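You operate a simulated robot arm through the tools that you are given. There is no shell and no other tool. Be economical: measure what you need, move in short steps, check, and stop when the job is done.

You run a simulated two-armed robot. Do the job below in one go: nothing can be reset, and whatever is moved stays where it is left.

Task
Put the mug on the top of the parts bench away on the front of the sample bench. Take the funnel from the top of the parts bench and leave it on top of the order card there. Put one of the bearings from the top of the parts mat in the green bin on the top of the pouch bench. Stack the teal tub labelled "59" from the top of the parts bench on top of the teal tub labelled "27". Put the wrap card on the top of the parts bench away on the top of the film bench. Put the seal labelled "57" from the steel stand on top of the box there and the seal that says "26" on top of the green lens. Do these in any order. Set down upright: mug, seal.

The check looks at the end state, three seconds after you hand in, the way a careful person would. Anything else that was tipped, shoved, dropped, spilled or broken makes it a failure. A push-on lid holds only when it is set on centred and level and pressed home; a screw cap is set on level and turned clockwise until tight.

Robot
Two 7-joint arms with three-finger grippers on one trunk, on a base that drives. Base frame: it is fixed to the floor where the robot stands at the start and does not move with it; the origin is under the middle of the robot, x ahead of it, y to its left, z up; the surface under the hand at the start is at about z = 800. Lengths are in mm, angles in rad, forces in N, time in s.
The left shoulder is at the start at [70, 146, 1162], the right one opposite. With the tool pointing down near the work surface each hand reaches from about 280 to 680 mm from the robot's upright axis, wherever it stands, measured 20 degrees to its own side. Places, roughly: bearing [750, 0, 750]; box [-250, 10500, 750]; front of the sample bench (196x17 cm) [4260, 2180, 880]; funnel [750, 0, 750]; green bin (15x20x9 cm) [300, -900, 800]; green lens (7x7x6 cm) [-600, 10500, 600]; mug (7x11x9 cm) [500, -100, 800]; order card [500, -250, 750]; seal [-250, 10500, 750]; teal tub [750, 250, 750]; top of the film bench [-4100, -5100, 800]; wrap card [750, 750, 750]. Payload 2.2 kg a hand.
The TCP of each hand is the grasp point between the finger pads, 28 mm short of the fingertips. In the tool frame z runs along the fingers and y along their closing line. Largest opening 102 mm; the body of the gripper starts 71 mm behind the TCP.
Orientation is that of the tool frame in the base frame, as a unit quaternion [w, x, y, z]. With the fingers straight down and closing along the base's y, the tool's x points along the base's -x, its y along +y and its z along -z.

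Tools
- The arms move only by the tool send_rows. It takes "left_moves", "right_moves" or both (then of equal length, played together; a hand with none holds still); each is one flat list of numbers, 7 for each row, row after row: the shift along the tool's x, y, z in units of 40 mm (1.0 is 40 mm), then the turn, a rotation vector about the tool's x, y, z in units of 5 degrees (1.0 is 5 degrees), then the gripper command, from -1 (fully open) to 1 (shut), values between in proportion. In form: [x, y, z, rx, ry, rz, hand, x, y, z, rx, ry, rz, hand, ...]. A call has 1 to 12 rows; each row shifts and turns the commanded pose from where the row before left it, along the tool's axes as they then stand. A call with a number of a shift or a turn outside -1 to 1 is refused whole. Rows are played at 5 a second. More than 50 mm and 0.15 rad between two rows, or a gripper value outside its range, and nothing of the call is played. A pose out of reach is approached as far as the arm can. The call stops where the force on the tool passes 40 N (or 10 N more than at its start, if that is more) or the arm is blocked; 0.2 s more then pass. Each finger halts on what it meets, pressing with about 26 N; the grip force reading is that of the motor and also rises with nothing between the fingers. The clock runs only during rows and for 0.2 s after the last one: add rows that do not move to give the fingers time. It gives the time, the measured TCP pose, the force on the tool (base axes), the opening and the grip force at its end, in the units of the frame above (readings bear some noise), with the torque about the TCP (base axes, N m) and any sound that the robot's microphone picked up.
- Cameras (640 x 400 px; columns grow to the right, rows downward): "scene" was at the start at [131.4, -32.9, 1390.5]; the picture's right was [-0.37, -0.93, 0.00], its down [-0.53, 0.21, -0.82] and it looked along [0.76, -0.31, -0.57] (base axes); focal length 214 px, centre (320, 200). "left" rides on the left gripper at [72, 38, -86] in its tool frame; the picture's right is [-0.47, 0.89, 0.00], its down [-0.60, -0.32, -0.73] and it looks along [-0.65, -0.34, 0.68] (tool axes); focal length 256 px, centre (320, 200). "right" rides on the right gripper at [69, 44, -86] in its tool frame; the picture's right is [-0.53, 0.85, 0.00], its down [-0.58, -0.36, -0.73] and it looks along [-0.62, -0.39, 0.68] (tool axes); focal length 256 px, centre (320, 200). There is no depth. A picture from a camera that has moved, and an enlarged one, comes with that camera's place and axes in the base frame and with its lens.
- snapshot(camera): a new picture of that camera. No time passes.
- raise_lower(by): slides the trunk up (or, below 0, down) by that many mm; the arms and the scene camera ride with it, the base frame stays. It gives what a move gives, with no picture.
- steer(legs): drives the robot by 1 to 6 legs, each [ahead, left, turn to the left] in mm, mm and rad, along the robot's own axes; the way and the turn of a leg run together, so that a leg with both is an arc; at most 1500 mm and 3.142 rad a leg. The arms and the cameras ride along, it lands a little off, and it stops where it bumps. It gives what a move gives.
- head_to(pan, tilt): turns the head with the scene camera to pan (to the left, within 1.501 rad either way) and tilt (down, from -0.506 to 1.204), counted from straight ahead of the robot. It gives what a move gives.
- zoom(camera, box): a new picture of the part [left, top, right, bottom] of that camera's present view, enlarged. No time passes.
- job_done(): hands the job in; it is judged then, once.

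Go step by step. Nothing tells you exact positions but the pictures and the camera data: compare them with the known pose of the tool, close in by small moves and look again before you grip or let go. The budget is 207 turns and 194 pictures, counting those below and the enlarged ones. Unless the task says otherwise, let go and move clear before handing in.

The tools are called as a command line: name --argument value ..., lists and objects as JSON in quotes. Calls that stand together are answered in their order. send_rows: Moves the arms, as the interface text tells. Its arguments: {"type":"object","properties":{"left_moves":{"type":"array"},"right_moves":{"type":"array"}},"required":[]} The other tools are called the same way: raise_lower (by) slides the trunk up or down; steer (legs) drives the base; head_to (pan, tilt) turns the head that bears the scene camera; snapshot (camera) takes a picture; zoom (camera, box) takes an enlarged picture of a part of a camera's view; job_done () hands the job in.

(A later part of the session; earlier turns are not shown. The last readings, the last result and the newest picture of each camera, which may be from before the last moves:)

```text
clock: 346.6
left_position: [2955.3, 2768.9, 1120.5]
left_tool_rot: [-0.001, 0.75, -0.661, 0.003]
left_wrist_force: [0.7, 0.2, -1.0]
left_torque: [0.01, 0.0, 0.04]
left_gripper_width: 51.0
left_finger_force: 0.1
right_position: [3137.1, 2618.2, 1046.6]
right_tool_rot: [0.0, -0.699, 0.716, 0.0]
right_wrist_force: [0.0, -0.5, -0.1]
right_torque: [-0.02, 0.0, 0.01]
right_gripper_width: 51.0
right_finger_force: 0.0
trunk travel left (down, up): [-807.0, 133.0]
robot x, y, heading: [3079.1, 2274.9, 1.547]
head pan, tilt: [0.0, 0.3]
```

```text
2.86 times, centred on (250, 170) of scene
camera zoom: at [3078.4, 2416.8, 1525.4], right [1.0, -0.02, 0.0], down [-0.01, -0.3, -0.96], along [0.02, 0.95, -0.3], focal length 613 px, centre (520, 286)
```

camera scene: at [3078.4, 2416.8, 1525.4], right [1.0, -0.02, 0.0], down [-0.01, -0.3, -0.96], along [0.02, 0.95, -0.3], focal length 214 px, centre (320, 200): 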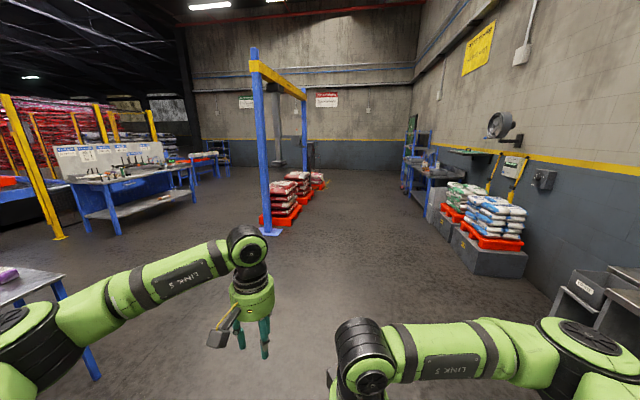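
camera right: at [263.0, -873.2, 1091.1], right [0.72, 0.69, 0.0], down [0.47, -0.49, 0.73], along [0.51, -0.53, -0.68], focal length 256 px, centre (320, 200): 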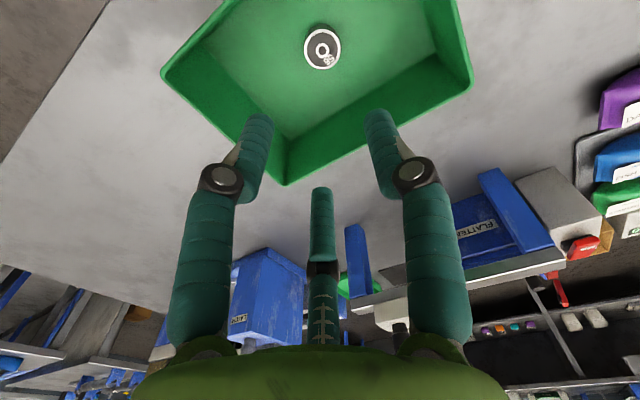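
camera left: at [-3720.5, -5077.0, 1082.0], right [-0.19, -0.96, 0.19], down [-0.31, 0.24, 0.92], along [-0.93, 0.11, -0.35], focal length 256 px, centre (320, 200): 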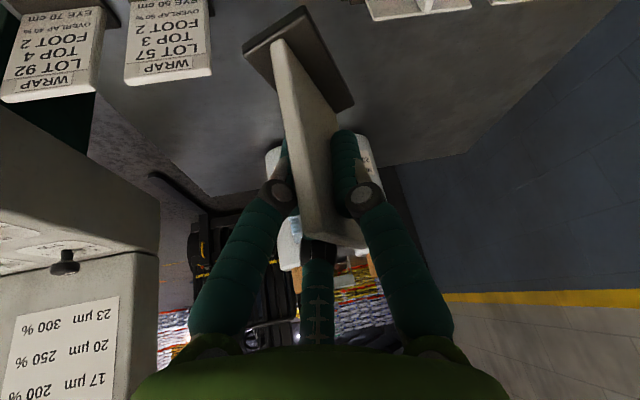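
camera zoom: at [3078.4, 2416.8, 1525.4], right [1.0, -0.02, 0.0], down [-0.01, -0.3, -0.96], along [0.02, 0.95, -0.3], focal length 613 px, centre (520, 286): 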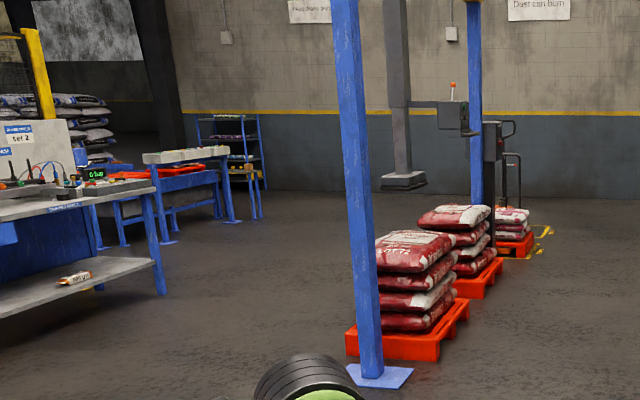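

The target rack is about at the blue shelving far ahead-left. Drive toward it in open floor left of the gantry.

steer --legs '[[1088, 526, 0], [880, 821, 0], [1144, 300, 0], [1144, 300, 0]]'

snapshot --camera "scene"

```text
clock: 369.5
left_position: [1080.2, 7041.9, 1119.9]
left_tool_rot: [0.0, 0.752, -0.659, 0.002]
left_wrist_force: [0.4, -0.1, 0.7]
left_torque: [0.07, -0.02, 0.02]
left_gripper_width: 50.8
left_finger_force: 0.0
right_position: [1262.2, 6892.7, 1046.6]
right_tool_rot: [0.0, -0.701, 0.713, 0.0]
right_wrist_force: [0.1, -0.2, 0.1]
right_torque: [0.01, -0.01, 0.01]
right_gripper_width: 51.0
right_finger_force: 0.1
trunk travel left (down, up): [-807.0, 133.0]
robot x, y, heading: [1200.5, 6548.1, 1.551]
head pan, tilt: [0.0, 0.3]
```

```text
82 pictures are left
camera scene: at [1203.5, 6690.6, 1525.5], right [1.0, -0.02, 0.0], down [-0.01, -0.3, -0.96], along [0.02, 0.96, -0.3], focal length 214 px, centre (320, 200)
```

scene: 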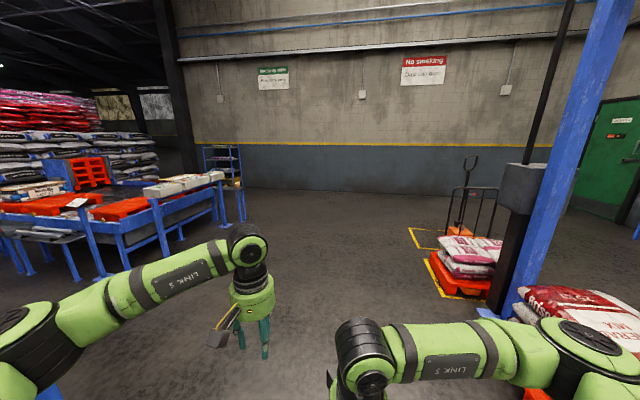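

zoom --camera "scene" --box '[130, 130, 270, 230]'

```text
4.00 times, centred on (200, 180) of scene
camera zoom: at [1203.5, 6690.6, 1525.5], right [1.0, -0.02, 0.0], down [-0.01, -0.3, -0.96], along [0.02, 0.96, -0.3], focal length 858 px, centre (800, 280)
```

zoom: 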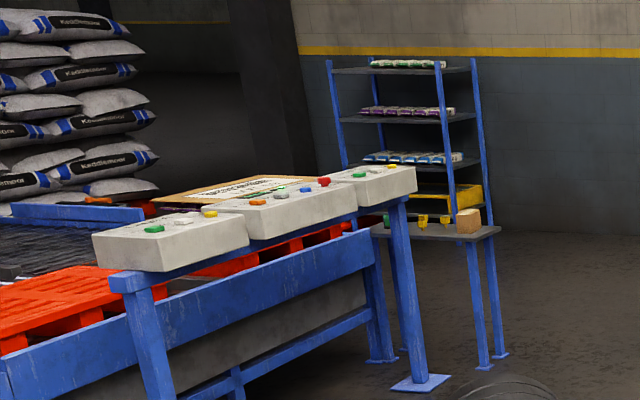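

The stand (with a brown box) is in front of the blue rack, beyond the pallet station. I drive nearer and look again.

steer --legs '[[1420, 340, 0], [1420, 340, 0], [0, 0, 0.6]]'

head_to --pan 0.0 --tilt 0.5

snapshot --camera "scene"

```text
clock: 385.1
left_position: [94.7, 9650.9, 1121.1]
left_tool_rot: [0.0, 0.926, -0.377, 0.002]
left_wrist_force: [0.9, 0.2, -0.5]
left_torque: [0.0, -0.02, 0.0]
left_gripper_width: 50.9
left_finger_force: 0.0
right_position: [330.2, 9647.3, 1046.3]
right_tool_rot: [0.0, 0.895, -0.446, 0.0]
right_wrist_force: [0.2, 0.5, -0.5]
right_torque: [0.01, -0.02, 0.01]
right_gripper_width: 50.9
right_finger_force: 0.0
trunk travel left (down, up): [-807.0, 133.0]
robot x, y, heading: [493.5, 9336.0, 2.221]
head pan, tilt: [0.0, 0.3]
```

```text
clock: 385.8
left_position: [94.5, 9649.7, 1120.3]
left_tool_rot: [-0.001, 0.926, -0.378, 0.003]
left_wrist_force: [-0.1, -0.3, 0.9]
left_torque: [0.02, 0.01, 0.01]
left_gripper_width: 50.8
left_finger_force: 0.0
right_position: [328.9, 9647.3, 1045.7]
right_tool_rot: [0.0, 0.895, -0.446, -0.001]
right_wrist_force: [-0.2, 0.8, 0.8]
right_torque: [0.01, -0.04, -0.02]
right_gripper_width: 50.8
right_finger_force: 0.0
trunk travel left (down, up): [-807.0, 133.0]
robot x, y, heading: [494.7, 9339.4, 2.218]
head pan, tilt: [0.0, 0.499]
```

```text
80 pictures are left
camera scene: at [409.0, 9450.8, 1507.0], right [0.8, 0.6, 0.0], down [0.29, -0.38, -0.88], along [-0.53, 0.7, -0.48], focal length 214 px, centre (320, 200)
```

scene: 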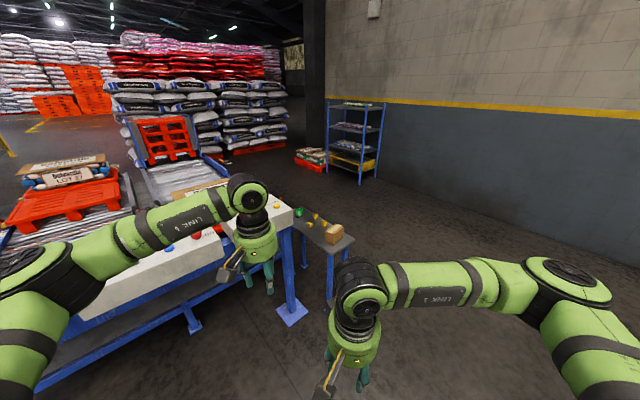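

zoom --camera "scene" --box '[240, 180, 380, 300]'

```text
3.33 times, centred on (310, 240) of scene
camera zoom: at [409.0, 9450.8, 1507.0], right [0.8, 0.6, 0.0], down [0.29, -0.38, -0.88], along [-0.53, 0.7, -0.48], focal length 715 px, centre (353, 67)
```

zoom: 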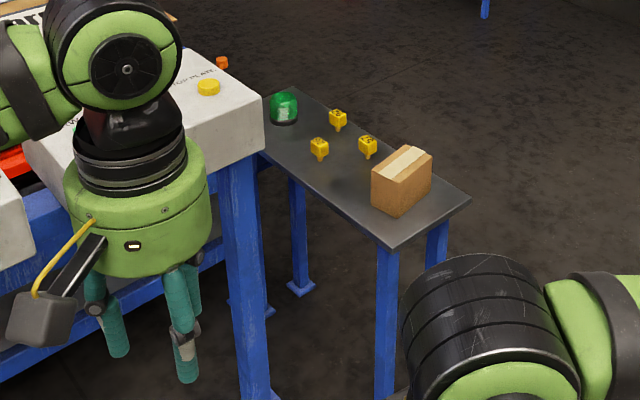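

The steel stand (top z≈600) carries a green lens at about (-561,10464), three yellow seals and the box at (-191,10390). The open floor behind it gives best access, so I go round its right end and face it from the back.

steer --legs '[[1006, -760, 0], [616, -97, 0], [289, 383, 0], [0, 0, 2.296]]'

head_to --pan 0.0 --tilt 0.85

snapshot --camera "scene"

```text
clock: 403.1
left_position: [-230.9, 10626.7, 1119.5]
left_tool_rot: [-0.001, 0.716, 0.699, -0.001]
left_wrist_force: [0.9, -0.2, -0.5]
left_torque: [-0.01, -0.05, -0.01]
left_gripper_width: 51.1
left_finger_force: 0.0
right_position: [-390.6, 10799.8, 1047.2]
right_tool_rot: [0.001, 0.766, 0.643, 0.001]
right_wrist_force: [0.2, -0.2, -0.4]
right_torque: [0.02, 0.01, -0.03]
right_gripper_width: 51.1
right_finger_force: 0.0
trunk travel left (down, up): [-807.0, 133.0]
robot x, y, heading: [-277.6, 11131.6, -1.742]
head pan, tilt: [0.0, 0.499]
```

```text
clock: 404.0
left_position: [-231.6, 10626.5, 1120.6]
left_tool_rot: [-0.003, 0.716, 0.698, 0.0]
left_wrist_force: [0.2, 0.2, -0.2]
left_torque: [0.03, -0.04, -0.01]
left_gripper_width: 50.8
left_finger_force: 0.0
right_position: [-389.1, 10799.5, 1046.7]
right_tool_rot: [0.0, 0.766, 0.643, -0.001]
right_wrist_force: [-0.4, 0.1, -0.4]
right_torque: [0.0, -0.01, -0.02]
right_gripper_width: 50.7
right_finger_force: 0.1
trunk travel left (down, up): [-807.0, 133.0]
robot x, y, heading: [-273.5, 11130.1, -1.745]
head pan, tilt: [0.0, 0.85]
```

```text
78 pictures are left
camera scene: at [-298.9, 11006.1, 1477.1], right [-0.99, 0.17, 0.0], down [0.13, 0.74, -0.66], along [-0.11, -0.65, -0.75], focal length 214 px, centre (320, 200)
```

scene: 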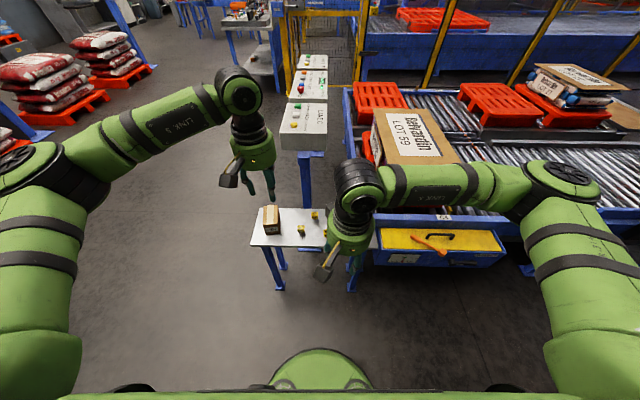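

The stand is right ahead. Drive 320 mm closer, lower the trunk by 260, and look.

steer --legs '[[320, 0, 0]]'

raise_lower --by -260

snapshot --camera "scene"

snapshot --camera "right"

```text
clock: 406.1
left_position: [-286.1, 10314.2, 1121.2]
left_tool_rot: [-0.002, 0.716, 0.698, 0.0]
left_wrist_force: [0.3, 0.2, 0.3]
left_torque: [-0.02, 0.0, 0.01]
left_gripper_width: 51.0
left_finger_force: 0.1
right_position: [-444.2, 10490.1, 1046.9]
right_tool_rot: [0.0, 0.766, 0.643, 0.0]
right_wrist_force: [-0.7, -0.1, 0.0]
right_torque: [-0.02, 0.01, 0.05]
right_gripper_width: 51.2
right_finger_force: 0.0
trunk travel left (down, up): [-807.0, 133.0]
robot x, y, heading: [-331.7, 10818.9, -1.745]
head pan, tilt: [0.0, 0.85]
```

```text
clock: 408.8
left_position: [-286.8, 10311.5, 860.1]
left_tool_rot: [-0.002, 0.716, 0.698, 0.0]
left_wrist_force: [0.4, -0.3, 0.2]
left_torque: [-0.02, 0.01, -0.01]
left_gripper_width: 50.9
left_finger_force: 0.0
right_position: [-444.5, 10487.8, 787.2]
right_tool_rot: [0.0, 0.766, 0.643, -0.001]
right_wrist_force: [0.3, -0.2, 0.0]
right_torque: [-0.01, 0.01, -0.01]
right_gripper_width: 50.9
right_finger_force: 0.0
trunk travel left (down, up): [-547.0, 393.0]
robot x, y, heading: [-332.9, 10818.3, -1.745]
head pan, tilt: [0.0, 0.85]
```

```text
77 pictures are left
camera scene: at [-353.9, 10692.9, 1217.0], right [-0.98, 0.17, 0.0], down [0.13, 0.74, -0.66], along [-0.11, -0.65, -0.75], focal length 214 px, centre (320, 200)
```

scene: 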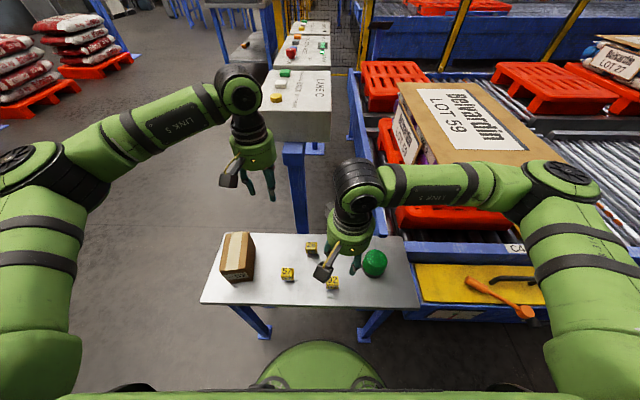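

```text
76 pictures are left
camera right: at [-389.8, 10547.6, 872.0], right [0.74, -0.67, 0.0], down [-0.46, -0.5, 0.73], along [-0.49, -0.54, -0.68], focal length 256 px, centre (320, 200)
```

right: 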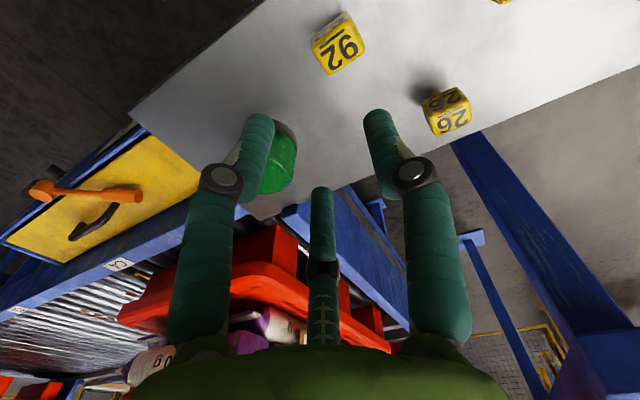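

zoom --camera "right" --box '[290, 0, 490, 150]'

zoom --camera "scene" --box '[190, 220, 410, 320]'

```text
2.67 times, centred on (390, 75) of right
camera zoom: at [-389.8, 10547.6, 872.0], right [0.74, -0.67, 0.0], down [-0.46, -0.5, 0.73], along [-0.49, -0.54, -0.68], focal length 683 px, centre (133, 533)
```

zoom: 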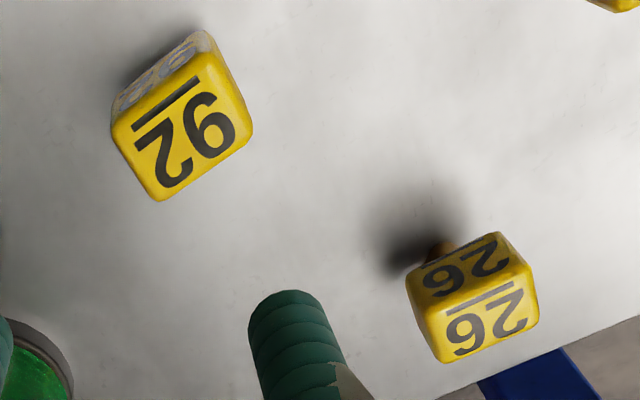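

```text
2.91 times, centred on (300, 270) of scene
camera zoom: at [-353.9, 10692.9, 1217.0], right [-0.98, 0.17, 0.0], down [0.13, 0.74, -0.66], along [-0.11, -0.65, -0.75], focal length 624 px, centre (378, -4)
```

zoom: 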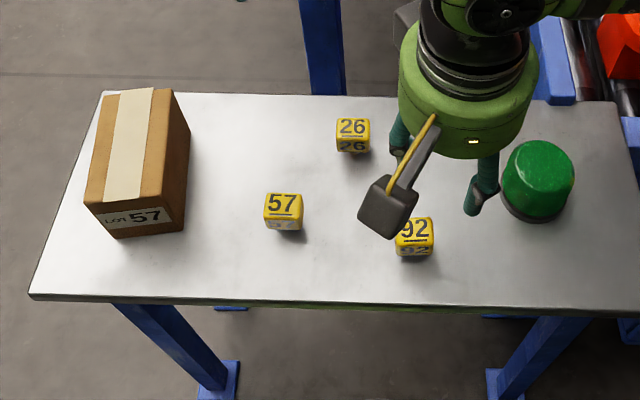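

I need to settle which seal is "26" and which "92" (underlines mark the foot of the number). Zoom closer.

zoom --camera "scene" --box '[296, 236, 328, 260]'

zoom --camera "scene" --box '[316, 270, 348, 294]'

```text
16.00 times, centred on (312, 248) of scene
camera zoom: at [-353.9, 10692.9, 1217.0], right [-0.98, 0.17, 0.0], down [0.13, 0.74, -0.66], along [-0.11, -0.65, -0.75], focal length 3432 px, centre (448, -568)
```

zoom: 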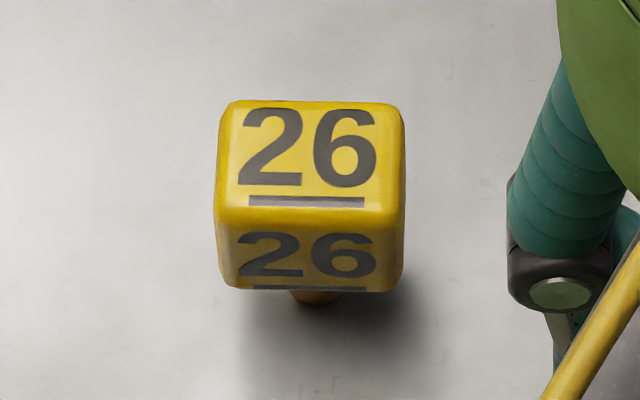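

```text
16.00 times, centred on (332, 282) of scene
camera zoom: at [-353.9, 10692.9, 1217.0], right [-0.98, 0.17, 0.0], down [0.13, 0.74, -0.66], along [-0.11, -0.65, -0.75], focal length 3432 px, centre (128, -1112)
```

zoom: 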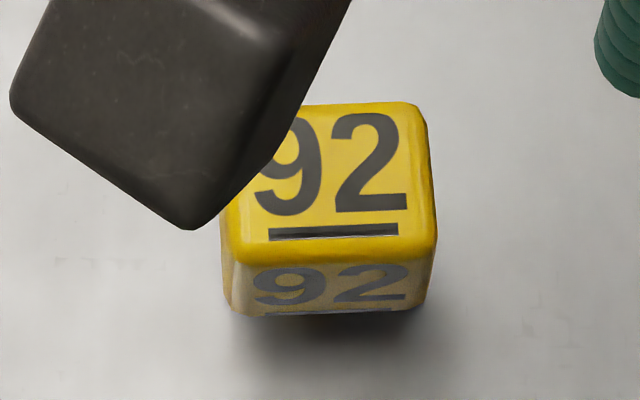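

Seal "26" is the far one (near (-381,10370)); the near right one is "92"; "57" is near (-306,10440); box top z≈690 centred (-175,10374). Left hand moves aside over the box while the right hand goes over seal 26.

send_rows --left_moves '[0, 0.95, 0, 0, 0, 0.43, -0.2, 0, 0.95, 0, 0, 0, 0.43, -0.2, 0, 0.95, 0, 0, 0, 0.43, -0.2, 0, 0.95, 0, 0, 0, 0.43, -0.2, 0, 0, 0, 0, 0, 0, -0.2]' --right_moves '[-0.66, 0.52, 0.17, 0, 0, 0, -0.2, -0.66, 0.52, 0.17, 0, 0, 0, -0.2, -0.66, 0.52, 0.17, 0, 0, 0, -0.2, -0.66, 0.52, 0.17, 0, 0, 0, -0.2, 0, 0, 0, 0, 0, 0, -0.2]'

snapshot --camera "right"

snapshot --camera "scene"

```text
clock: 410.0
left_position: [-134.1, 10301.2, 858.0]
left_tool_rot: [-0.002, 0.767, 0.642, 0.0]
left_wrist_force: [0.3, 0.0, 0.7]
left_torque: [0.0, -0.04, -0.01]
left_gripper_width: 60.8
left_finger_force: 0.1
right_position: [-381.4, 10368.8, 757.6]
right_tool_rot: [0.0, 0.766, 0.643, 0.001]
right_wrist_force: [0.0, 0.9, -0.7]
right_torque: [-0.03, -0.04, 0.0]
right_gripper_width: 61.2
right_finger_force: 0.1
trunk travel left (down, up): [-547.0, 393.0]
robot x, y, heading: [-332.4, 10819.6, -1.748]
head pan, tilt: [0.0, 0.85]
```

```text
71 pictures are left
camera right: at [-326.8, 10429.5, 843.2], right [0.74, -0.67, 0.0], down [-0.46, -0.5, 0.73], along [-0.49, -0.54, -0.68], focal length 256 px, centre (320, 200)
```

right: 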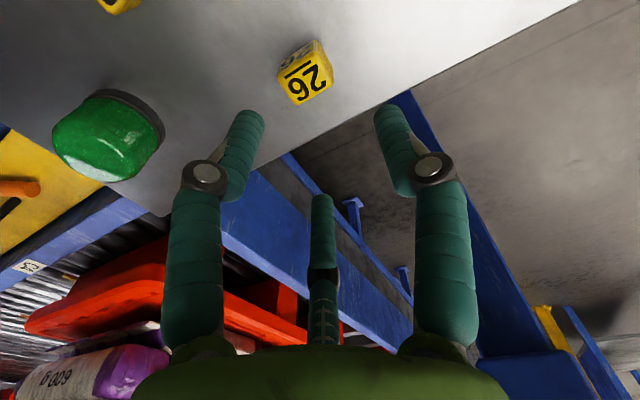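

```text
70 pictures are left
camera scene: at [-355.3, 10693.1, 1217.0], right [-0.98, 0.17, 0.0], down [0.13, 0.74, -0.66], along [-0.11, -0.65, -0.75], focal length 214 px, centre (320, 200)
```

scene: 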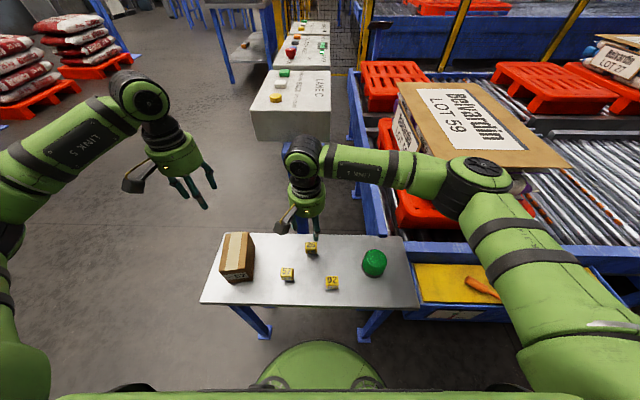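

Seal 26 is about 9 mm nearer to me than the hand. Correct and descend to z≈695 for a check.

send_rows --right_moves '[0.21, -0.08, 0.5, 0, 0, 0, -0.2, 0, 0, 0.55, 0, 0, 0, -0.2, 0, 0, 0.5, 0, 0, 0, -0.2, 0, 0, 0, 0, 0, 0, -0.2]'

snapshot --camera "right"

zoom --camera "scene" --box '[190, 200, 410, 320]'

```text
clock: 411.0
left_position: [-134.4, 10301.2, 857.5]
left_tool_rot: [-0.002, 0.767, 0.642, 0.0]
left_wrist_force: [-0.1, 0.3, 0.9]
left_torque: [-0.03, -0.03, -0.01]
left_gripper_width: 61.1
left_finger_force: 0.0
right_position: [-382.1, 10377.1, 693.7]
right_tool_rot: [0.0, 0.766, 0.643, -0.001]
right_wrist_force: [0.3, 0.1, -0.8]
right_torque: [-0.02, 0.0, 0.01]
right_gripper_width: 61.5
right_finger_force: 0.0
trunk travel left (down, up): [-547.0, 393.0]
robot x, y, heading: [-333.2, 10820.2, -1.74]
head pan, tilt: [0.0, 0.85]
```

```text
69 pictures are left
camera right: at [-327.8, 10437.8, 780.0], right [0.74, -0.67, 0.0], down [-0.46, -0.5, 0.73], along [-0.49, -0.54, -0.68], focal length 256 px, centre (320, 200)
```

right: 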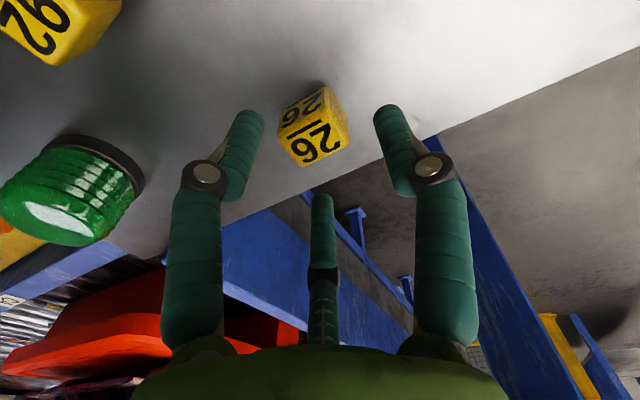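

```text
2.91 times, centred on (300, 260) of scene
camera zoom: at [-353.9, 10692.9, 1217.0], right [-0.98, 0.17, 0.0], down [0.13, 0.74, -0.66], along [-0.11, -0.65, -0.75], focal length 624 px, centre (378, 26)
```

zoom: 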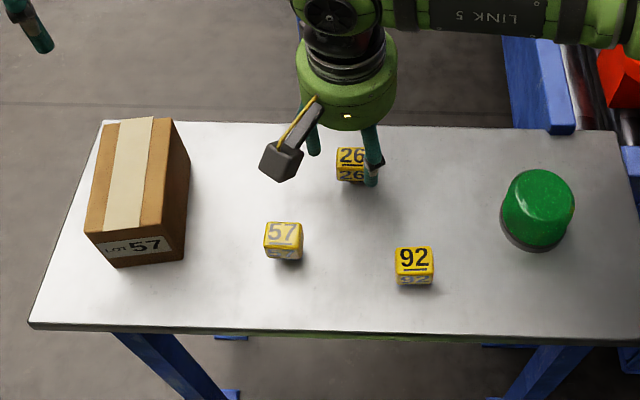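

Estimates agree within a few mm at about (-384,10374). Small correction, go down to z≈641, then look before closing.

send_rows --right_moves '[-0.07, -0.04, 0.4, 0, 0, 0, -0.2, 0, 0, 0.5, 0, 0, 0, -0.2, 0, 0, 0.42, 0, 0, 0, -0.2, 0, 0, 0, 0, 0, 0, -0.2]'

snapshot --camera "right"

zoom --camera "scene" --box '[270, 210, 350, 270]'

```text
clock: 412.0
left_position: [-133.2, 10301.6, 857.6]
left_tool_rot: [-0.002, 0.766, 0.642, 0.0]
left_wrist_force: [0.1, -0.8, -0.4]
left_torque: [0.01, -0.03, 0.01]
left_gripper_width: 61.3
left_finger_force: 0.0
right_position: [-385.0, 10374.9, 644.9]
right_tool_rot: [0.001, 0.767, 0.642, 0.0]
right_wrist_force: [-0.2, -0.1, 8.2]
right_torque: [0.34, 0.15, -0.02]
right_gripper_width: 62.5
right_finger_force: 0.7
trunk travel left (down, up): [-547.0, 393.0]
robot x, y, heading: [-334.3, 10820.5, -1.751]
head pan, tilt: [0.0, 0.85]
```

```text
67 pictures are left
camera right: at [-329.3, 10435.4, 730.6], right [0.74, -0.67, 0.0], down [-0.46, -0.5, 0.73], along [-0.49, -0.54, -0.68], focal length 256 px, centre (320, 200)
```

right: 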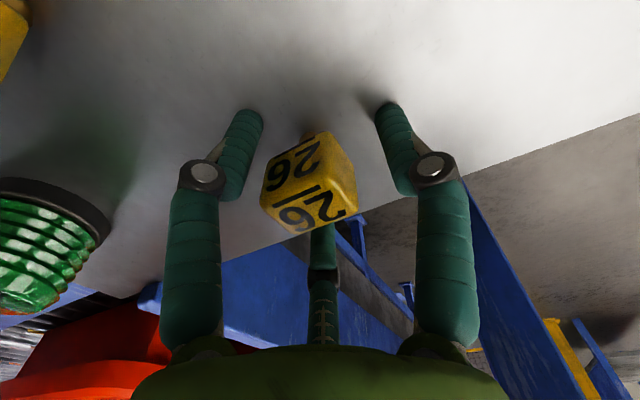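

```text
6.67 times, centred on (310, 240) of scene
camera zoom: at [-353.7, 10693.3, 1217.2], right [-0.98, 0.17, 0.0], down [0.13, 0.74, -0.66], along [-0.11, -0.65, -0.75], focal length 1430 px, centre (387, -67)
```

zoom: 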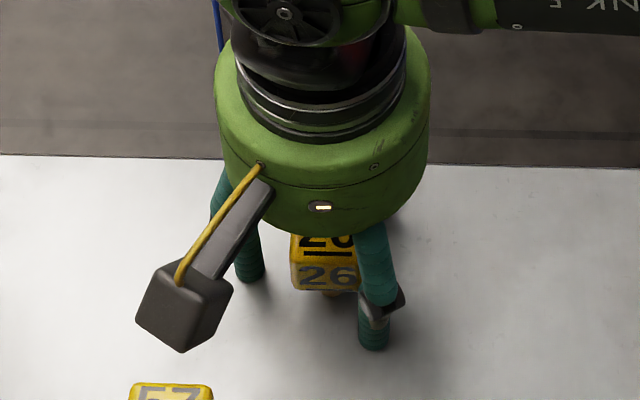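

The fingertips touch the surface, so the stand top is at z≈617 (cube top ≈665). Raise 3 mm, shift 4 mm, and close.

send_rows --right_moves '[0.1, 0.0, -0.1, 0, 0, 0, -0.2, 0, 0, 0, 0, 0, 0, -0.1, 0, 0, 0, 0, 0, 0, 0.1, 0, 0, 0, 0, 0, 0, 0.2, 0, 0, 0, 0, 0, 0, 0.3, 0, 0, 0, 0, 0, 0, 0.6, 0, 0, 0, 0, 0, 0, 1, 0, 0, 0, 0, 0, 0, 1]'

snapshot --camera "right"

```text
clock: 413.8
left_position: [-135.7, 10301.1, 858.2]
left_tool_rot: [-0.002, 0.766, 0.643, 0.0]
left_wrist_force: [0.6, 0.6, 0.4]
left_torque: [0.0, 0.0, -0.01]
left_gripper_width: 61.1
left_finger_force: 0.0
right_position: [-383.7, 10378.1, 647.8]
right_tool_rot: [0.0, 0.766, 0.643, 0.0]
right_wrist_force: [0.6, 0.3, 0.3]
right_torque: [-0.01, -0.02, -0.01]
right_gripper_width: 30.1
right_finger_force: 26.6
trunk travel left (down, up): [-547.0, 393.0]
robot x, y, heading: [-333.6, 10820.9, -1.745]
head pan, tilt: [0.0, 0.85]
```

```text
65 pictures are left
camera right: at [-328.7, 10439.4, 734.2], right [0.74, -0.67, 0.0], down [-0.46, -0.5, 0.73], along [-0.49, -0.54, -0.68], focal length 256 px, centre (320, 200)
```

right: 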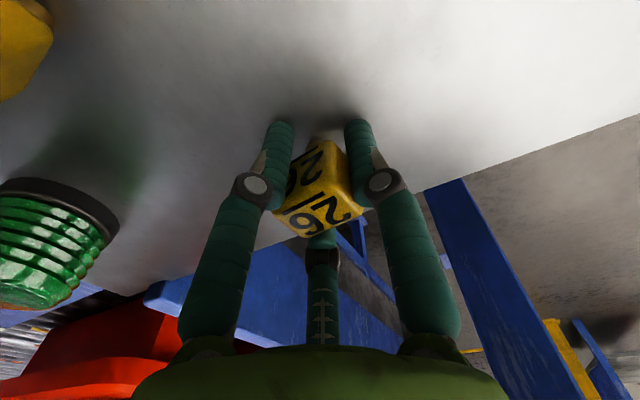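

Gripped (30 mm). Lift 100 mm and check.

send_rows --right_moves '[0, 0, -0.5, 0, 0, 0, 1, 0, 0, -1, 0, 0, 0, 1, 0, 0, -1, 0, 0, 0, 1, 0, 0, 0, 0, 0, 0, 1]'

snapshot --camera "right"

zoom --camera "scene" --box '[190, 180, 410, 320]'

```text
clock: 414.8
left_position: [-134.4, 10301.0, 857.9]
left_tool_rot: [-0.003, 0.766, 0.643, 0.0]
left_wrist_force: [0.1, 0.5, -0.8]
left_torque: [-0.03, 0.0, -0.02]
left_gripper_width: 61.4
left_finger_force: 0.0
right_position: [-384.7, 10380.5, 747.4]
right_tool_rot: [0.0, 0.766, 0.643, 0.0]
right_wrist_force: [-0.4, 0.0, -0.9]
right_torque: [0.01, 0.03, 0.01]
right_gripper_width: 30.1
right_finger_force: 25.8
trunk travel left (down, up): [-547.0, 393.0]
robot x, y, heading: [-331.8, 10818.6, -1.743]
head pan, tilt: [0.0, 0.85]
```

```text
64 pictures are left
camera right: at [-329.7, 10441.0, 833.3], right [0.74, -0.67, 0.0], down [-0.46, -0.51, 0.73], along [-0.49, -0.54, -0.68], focal length 256 px, centre (320, 200)
```

right: 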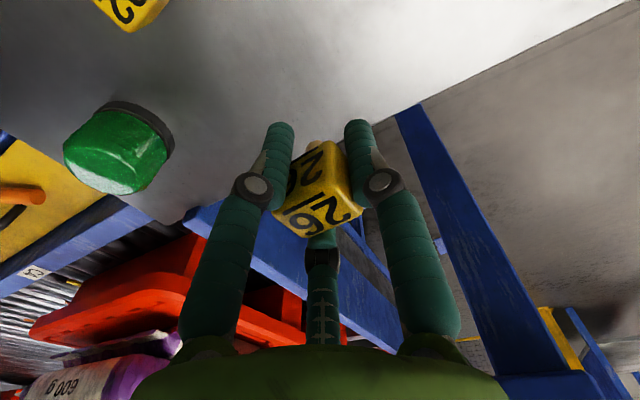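

```text
2.86 times, centred on (300, 250) of scene
camera zoom: at [-354.0, 10692.4, 1216.9], right [-0.98, 0.17, 0.0], down [0.13, 0.74, -0.66], along [-0.11, -0.65, -0.75], focal length 613 px, centre (377, 57)
```

zoom: 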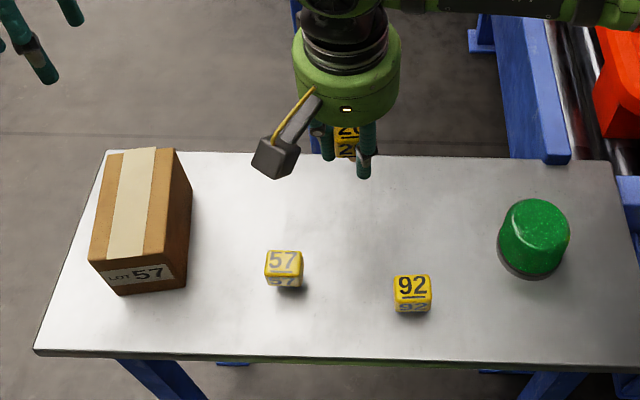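

The seal is held upright. Carry it over the green lens at about (-550,10456).

send_rows --right_moves '[0.226, -0.878, -0.15, 0, 0, 0, 1, 0.226, -0.878, -0.15, 0, 0, 0, 1, 0.226, -0.878, -0.15, 0, 0, 0, 1, 0.226, -0.878, -0.15, 0, 0, 0, 1, 0.226, -0.878, -0.15, 0, 0, 0, 1, 0, 0, 0, 0, 0, 0, 1]'

snapshot --camera "right"

zoom --camera "scene" --box '[310, 180, 430, 300]'

```text
clock: 416.2
left_position: [-133.7, 10301.4, 856.7]
left_tool_rot: [-0.002, 0.766, 0.643, 0.0]
left_wrist_force: [0.5, 0.0, 1.0]
left_torque: [0.03, -0.01, 0.02]
left_gripper_width: 61.3
left_finger_force: 0.1
right_position: [-549.5, 10454.4, 779.0]
right_tool_rot: [0.0, 0.766, 0.643, 0.0]
right_wrist_force: [-0.1, -0.6, -0.7]
right_torque: [0.03, 0.01, 0.01]
right_gripper_width: 29.8
right_finger_force: 25.7
trunk travel left (down, up): [-547.0, 393.0]
robot x, y, heading: [-333.9, 10817.3, -1.743]
head pan, tilt: [0.0, 0.85]
```

```text
62 pictures are left
camera right: at [-495.3, 10514.3, 863.6], right [0.74, -0.67, 0.0], down [-0.46, -0.51, 0.73], along [-0.49, -0.54, -0.68], focal length 256 px, centre (320, 200)
```

right: 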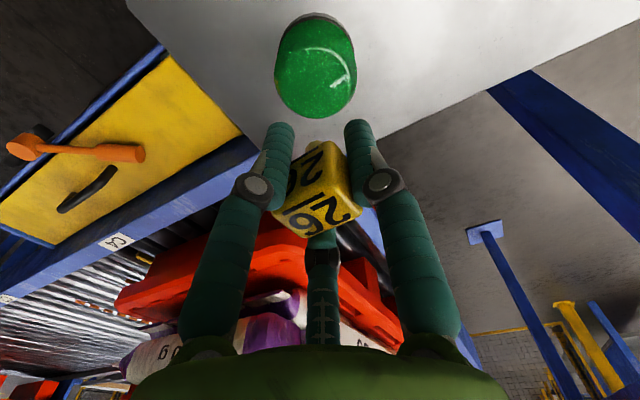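

```text
3.33 times, centred on (370, 240) of scene
camera zoom: at [-353.2, 10692.1, 1216.9], right [-0.98, 0.17, 0.0], down [0.13, 0.74, -0.66], along [-0.11, -0.65, -0.75], focal length 715 px, centre (153, 67)
```

zoom: 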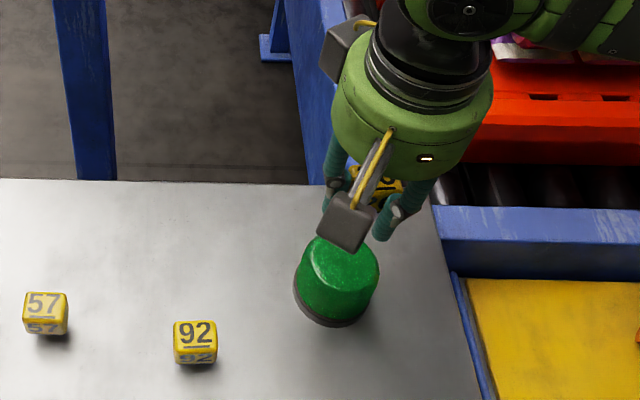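

Lens is right under the hand (about 2 mm off). Correct and lower to ~8 mm above.

send_rows --right_moves '[0.03, -0.06, 0.5, 0, 0, 0, 1, 0, 0, 0.5, 0, 0, 0, 1, 0, 0, 0.5, 0, 0, 0, 1, 0, 0, 0, 0, 0, 0, 1]'

snapshot --camera "right"

zoom --camera "scene" --box '[330, 200, 410, 280]'

```text
clock: 417.2
left_position: [-134.4, 10301.3, 857.4]
left_tool_rot: [-0.003, 0.766, 0.643, 0.001]
left_wrist_force: [0.2, 0.6, 0.8]
left_torque: [0.0, 0.0, 0.0]
left_gripper_width: 61.2
left_finger_force: 0.1
right_position: [-551.1, 10454.5, 717.5]
right_tool_rot: [0.001, 0.766, 0.643, 0.0]
right_wrist_force: [0.2, 0.1, -0.4]
right_torque: [-0.01, -0.02, -0.03]
right_gripper_width: 29.7
right_finger_force: 26.1
trunk travel left (down, up): [-547.0, 393.0]
robot x, y, heading: [-330.9, 10820.3, -1.743]
head pan, tilt: [0.0, 0.85]
```

```text
60 pictures are left
camera right: at [-496.0, 10515.1, 803.7], right [0.74, -0.67, 0.0], down [-0.46, -0.5, 0.73], along [-0.49, -0.54, -0.68], focal length 256 px, centre (320, 200)
```

right: 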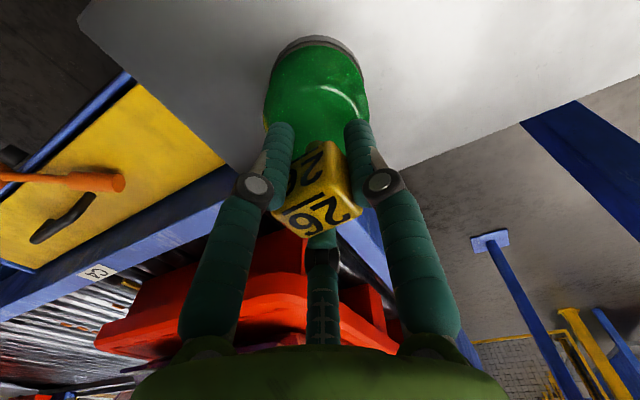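

```text
5.00 times, centred on (370, 240) of scene
camera zoom: at [-353.8, 10692.8, 1217.0], right [-0.98, 0.17, 0.0], down [0.13, 0.74, -0.66], along [-0.11, -0.65, -0.75], focal length 1072 px, centre (70, 0)
```

zoom: 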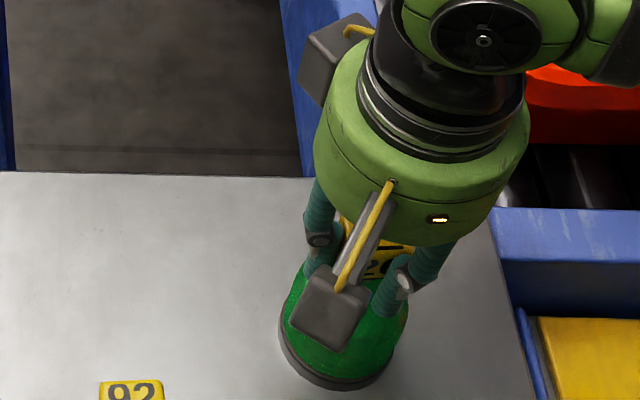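

Aligned. Lower in small steps to contact.

send_rows --right_moves '[0, 0, 0.05, 0, 0, 0, 1, 0, 0, 0.05, 0, 0, 0, 1, 0, 0, 0.05, 0, 0, 0, 1, 0, 0, 0, 0, 0, 0, 1]'

send_rows --right_moves '[0, 0, 0.05, 0, 0, 0, 1, 0, 0, 0, 0, 0, 0, 1]'

```text
clock: 418.2
left_position: [-134.0, 10300.7, 857.2]
left_tool_rot: [-0.003, 0.766, 0.643, -0.001]
left_wrist_force: [0.1, -0.1, 0.3]
left_torque: [0.01, 0.02, -0.01]
left_gripper_width: 61.0
left_finger_force: 0.1
right_position: [-551.5, 10455.1, 713.5]
right_tool_rot: [0.0, 0.767, 0.642, 0.0]
right_wrist_force: [-0.1, -0.3, -0.1]
right_torque: [0.0, 0.01, 0.02]
right_gripper_width: 29.9
right_finger_force: 25.9
trunk travel left (down, up): [-547.0, 393.0]
robot x, y, heading: [-329.0, 10818.3, -1.748]
head pan, tilt: [0.0, 0.85]
```

```text
clock: 418.8
left_position: [-133.9, 10301.4, 857.8]
left_tool_rot: [-0.003, 0.766, 0.643, 0.0]
left_wrist_force: [0.5, 0.0, -0.5]
left_torque: [-0.01, -0.02, 0.03]
left_gripper_width: 61.4
left_finger_force: 0.0
right_position: [-550.6, 10455.4, 710.4]
right_tool_rot: [0.001, 0.766, 0.643, 0.0]
right_wrist_force: [0.3, -0.7, -0.7]
right_torque: [-0.02, 0.03, 0.0]
right_gripper_width: 30.0
right_finger_force: 25.9
trunk travel left (down, up): [-547.0, 393.0]
robot x, y, heading: [-329.3, 10820.0, -1.743]
head pan, tilt: [0.0, 0.85]
```

send_rows --right_moves '[0, 0, 0.05, 0, 0, 0, 1, 0, 0, 0, 0, 0, 0, 1]'

send_rows --right_moves '[0, 0, 0.05, 0, 0, 0, 1, 0, 0, 0, 0, 0, 0, 1]'

snapshot --camera "right"

```text
clock: 419.4
left_position: [-134.4, 10301.0, 859.0]
left_tool_rot: [-0.002, 0.766, 0.643, 0.0]
left_wrist_force: [0.9, 0.8, -0.5]
left_torque: [0.02, -0.03, 0.01]
left_gripper_width: 61.4
left_finger_force: 0.0
right_position: [-551.5, 10454.3, 708.2]
right_tool_rot: [0.0, 0.766, 0.643, 0.0]
right_wrist_force: [0.1, 0.0, 0.0]
right_torque: [-0.01, 0.02, 0.01]
right_gripper_width: 29.7
right_finger_force: 25.9
trunk travel left (down, up): [-547.0, 393.0]
robot x, y, heading: [-333.2, 10818.6, -1.745]
head pan, tilt: [0.0, 0.85]
```

```text
clock: 420.0
left_position: [-133.7, 10300.7, 856.8]
left_tool_rot: [-0.002, 0.766, 0.643, 0.0]
left_wrist_force: [-0.9, 0.9, 0.5]
left_torque: [0.03, -0.03, -0.01]
left_gripper_width: 61.1
left_finger_force: 0.1
right_position: [-551.9, 10455.4, 707.3]
right_tool_rot: [-0.001, 0.766, 0.642, 0.0]
right_wrist_force: [0.5, 0.6, 2.9]
right_torque: [0.01, 0.06, 0.0]
right_gripper_width: 29.8
right_finger_force: 25.7
trunk travel left (down, up): [-547.0, 393.0]
robot x, y, heading: [-327.3, 10818.7, -1.746]
head pan, tilt: [0.0, 0.85]
```

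```text
58 pictures are left
camera right: at [-496.4, 10515.7, 792.1], right [0.74, -0.67, 0.0], down [-0.46, -0.5, 0.73], along [-0.49, -0.54, -0.68], focal length 256 px, centre (320, 200)
```

right: 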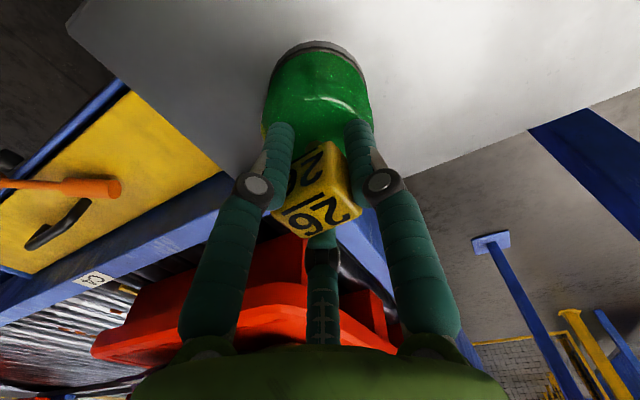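

Contact at the expected height. Press 1 mm more and open slowly.

send_rows --right_moves '[0, 0, 0.02, 0, 0, 0, 1, 0, 0, 0, 0, 0, 0, 0.35, 0, 0, 0, 0, 0, 0, 0.3, 0, 0, 0, 0, 0, 0, 0.1, 0, 0, 0, 0, 0, 0, -0.2, 0, 0, 0, 0, 0, 0, -0.2]'

snapshot --camera "right"

```text
clock: 421.4
left_position: [-134.4, 10301.2, 857.3]
left_tool_rot: [-0.003, 0.766, 0.643, 0.0]
left_wrist_force: [0.1, -0.4, -0.1]
left_torque: [-0.01, -0.02, -0.01]
left_gripper_width: 61.2
left_finger_force: 0.1
right_position: [-551.9, 10455.4, 705.6]
right_tool_rot: [0.0, 0.766, 0.642, 0.0]
right_wrist_force: [0.4, 0.5, 0.0]
right_torque: [-0.03, 0.01, 0.0]
right_gripper_width: 61.1
right_finger_force: 0.0
trunk travel left (down, up): [-547.0, 393.0]
robot x, y, heading: [-328.9, 10816.8, -1.75]
head pan, tilt: [0.0, 0.85]
```

```text
57 pictures are left
camera right: at [-496.4, 10515.4, 791.3], right [0.74, -0.67, 0.0], down [-0.46, -0.5, 0.73], along [-0.49, -0.54, -0.68], focal length 256 px, centre (320, 200)
```

right: 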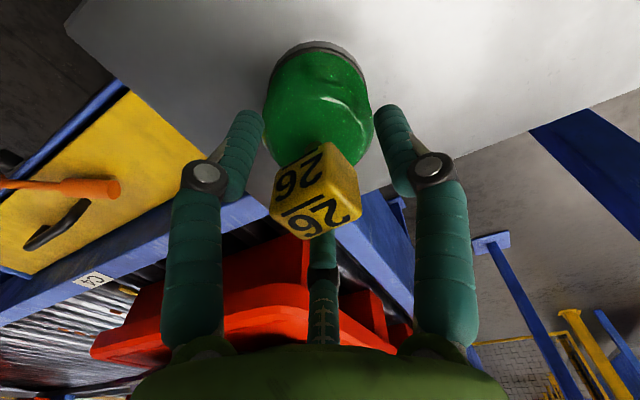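

Released and standing. Lift the right hand straight up, out of the way, then look.

send_rows --right_moves '[0, 0, -0.5, 0, 0, 0, -0.2, 0, 0, -1, 0, 0, 0, -0.2, 0, 0, -1, 0, 0, 0, -0.2, 0, 0, -1, 0, 0, 0, -0.2, 0, -0.3, -0.8, 0, 0, 0, -0.2, 0.5, -0.8, 0, 0, 0, 0, -0.2, 0.5, -0.8, 0, 0, 0, 0, -0.2, 0.5, -0.8, 0, 0, 0, 0, -0.2]'

zoom --camera "scene" --box '[190, 180, 430, 320]'

```text
clock: 423.2
left_position: [-135.0, 10302.4, 858.6]
left_tool_rot: [-0.001, 0.766, 0.642, 0.001]
left_wrist_force: [1.6, 0.9, 0.4]
left_torque: [-0.03, 0.01, 0.03]
left_gripper_width: 61.5
left_finger_force: 0.0
right_position: [-649.7, 10534.1, 878.1]
right_tool_rot: [0.003, 0.766, 0.643, 0.0]
right_wrist_force: [0.4, -0.2, 0.5]
right_torque: [-0.05, 0.01, -0.02]
right_gripper_width: 61.3
right_finger_force: 0.0
trunk travel left (down, up): [-547.0, 393.0]
robot x, y, heading: [-331.2, 10817.5, -1.742]
head pan, tilt: [0.0, 0.85]
```

```text
2.67 times, centred on (310, 250) of scene
camera zoom: at [-354.8, 10694.3, 1217.2], right [-0.98, 0.17, 0.0], down [0.13, 0.74, -0.66], along [-0.11, -0.65, -0.75], focal length 572 px, centre (347, 67)
```

zoom: 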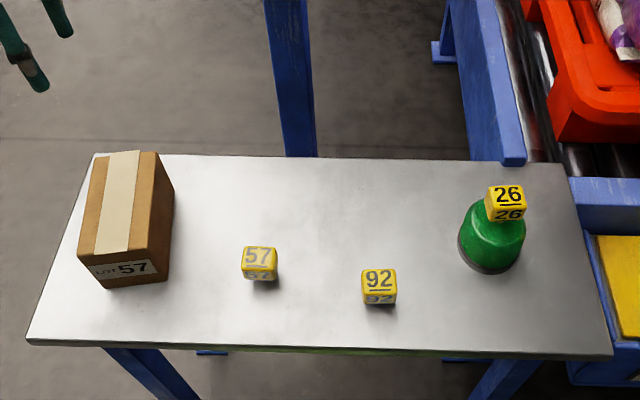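

Seal 26 stands on the green lens. Now the left hand goes over seal 57 at about (-308,10446).

send_rows --left_moves '[0.468, -0.817, 0.45, 0, 0, 0, -0.2, 0.468, -0.817, 0.45, 0, 0, 0, -0.2, 0.468, -0.817, 0.45, 0, 0, 0, -0.2, 0.468, -0.817, 0.45, 0, 0, 0, -0.2, 0.468, -0.817, 0.45, 0, 0, 0, -0.2, 0.468, -0.817, 0.45, 0, 0, 0, -0.2, 0, 0, 0, 0, 0, 0, -0.2]'

snapshot --camera "left"

```text
clock: 424.8
left_position: [-309.6, 10447.3, 753.8]
left_tool_rot: [-0.003, 0.766, 0.642, 0.0]
left_wrist_force: [-0.6, 0.4, -0.4]
left_torque: [-0.02, 0.02, -0.01]
left_gripper_width: 61.1
left_finger_force: 0.2
right_position: [-647.2, 10533.5, 877.8]
right_tool_rot: [0.0, 0.766, 0.643, 0.0]
right_wrist_force: [0.1, -0.7, -0.2]
right_torque: [0.0, 0.01, 0.02]
right_gripper_width: 61.1
right_finger_force: 0.0
trunk travel left (down, up): [-547.0, 393.0]
robot x, y, heading: [-327.3, 10820.0, -1.75]
head pan, tilt: [0.0, 0.85]
```

```text
55 pictures are left
camera left: at [-258.2, 10511.7, 839.5], right [0.79, -0.61, -0.01], down [-0.41, -0.54, 0.73], along [-0.45, -0.58, -0.68], focal length 256 px, centre (320, 200)
```

left: 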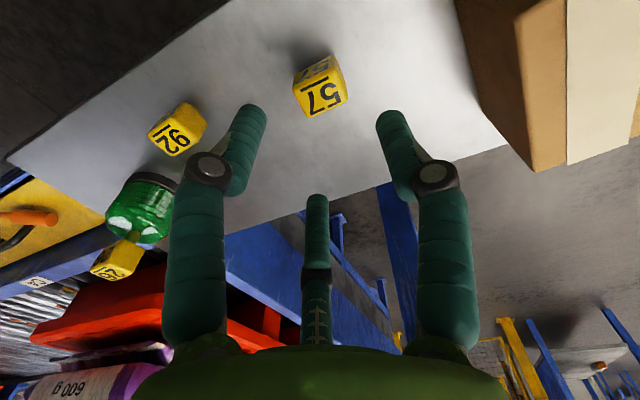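

Nearly centred. Descend to z≈649 and look.

send_rows --left_moves '[0.05, 0.03, 0.9, 0, 0, 0, -0.2, 0, 0, 0.9, 0, 0, 0, -0.2, 0, 0, 0.6, 0, 0, 0, -0.2, 0, 0, 0.2, 0, 0, 0, -0.2, 0, 0, 0, 0, 0, 0, -0.2]'

snapshot --camera "left"

```text
clock: 426.0
left_position: [-307.9, 10447.2, 648.0]
left_tool_rot: [-0.002, 0.766, 0.643, -0.001]
left_wrist_force: [-1.1, -0.1, -1.0]
left_torque: [0.01, 0.01, 0.0]
left_gripper_width: 61.3
left_finger_force: 0.1
right_position: [-647.1, 10533.0, 878.0]
right_tool_rot: [0.0, 0.766, 0.642, 0.0]
right_wrist_force: [1.0, 0.2, -0.9]
right_torque: [0.02, -0.03, 0.01]
right_gripper_width: 61.0
right_finger_force: 0.0
trunk travel left (down, up): [-547.0, 393.0]
robot x, y, heading: [-332.0, 10818.4, -1.747]
head pan, tilt: [0.0, 0.85]
```

```text
54 pictures are left
camera left: at [-258.3, 10511.4, 734.8], right [0.79, -0.61, 0.0], down [-0.42, -0.54, 0.73], along [-0.45, -0.58, -0.68], focal length 256 px, centre (320, 200)
```

left: 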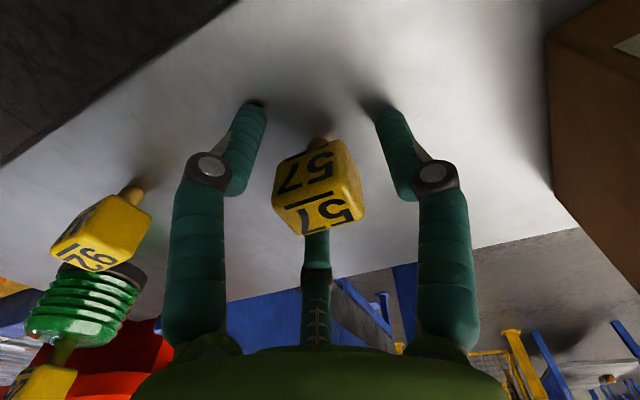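

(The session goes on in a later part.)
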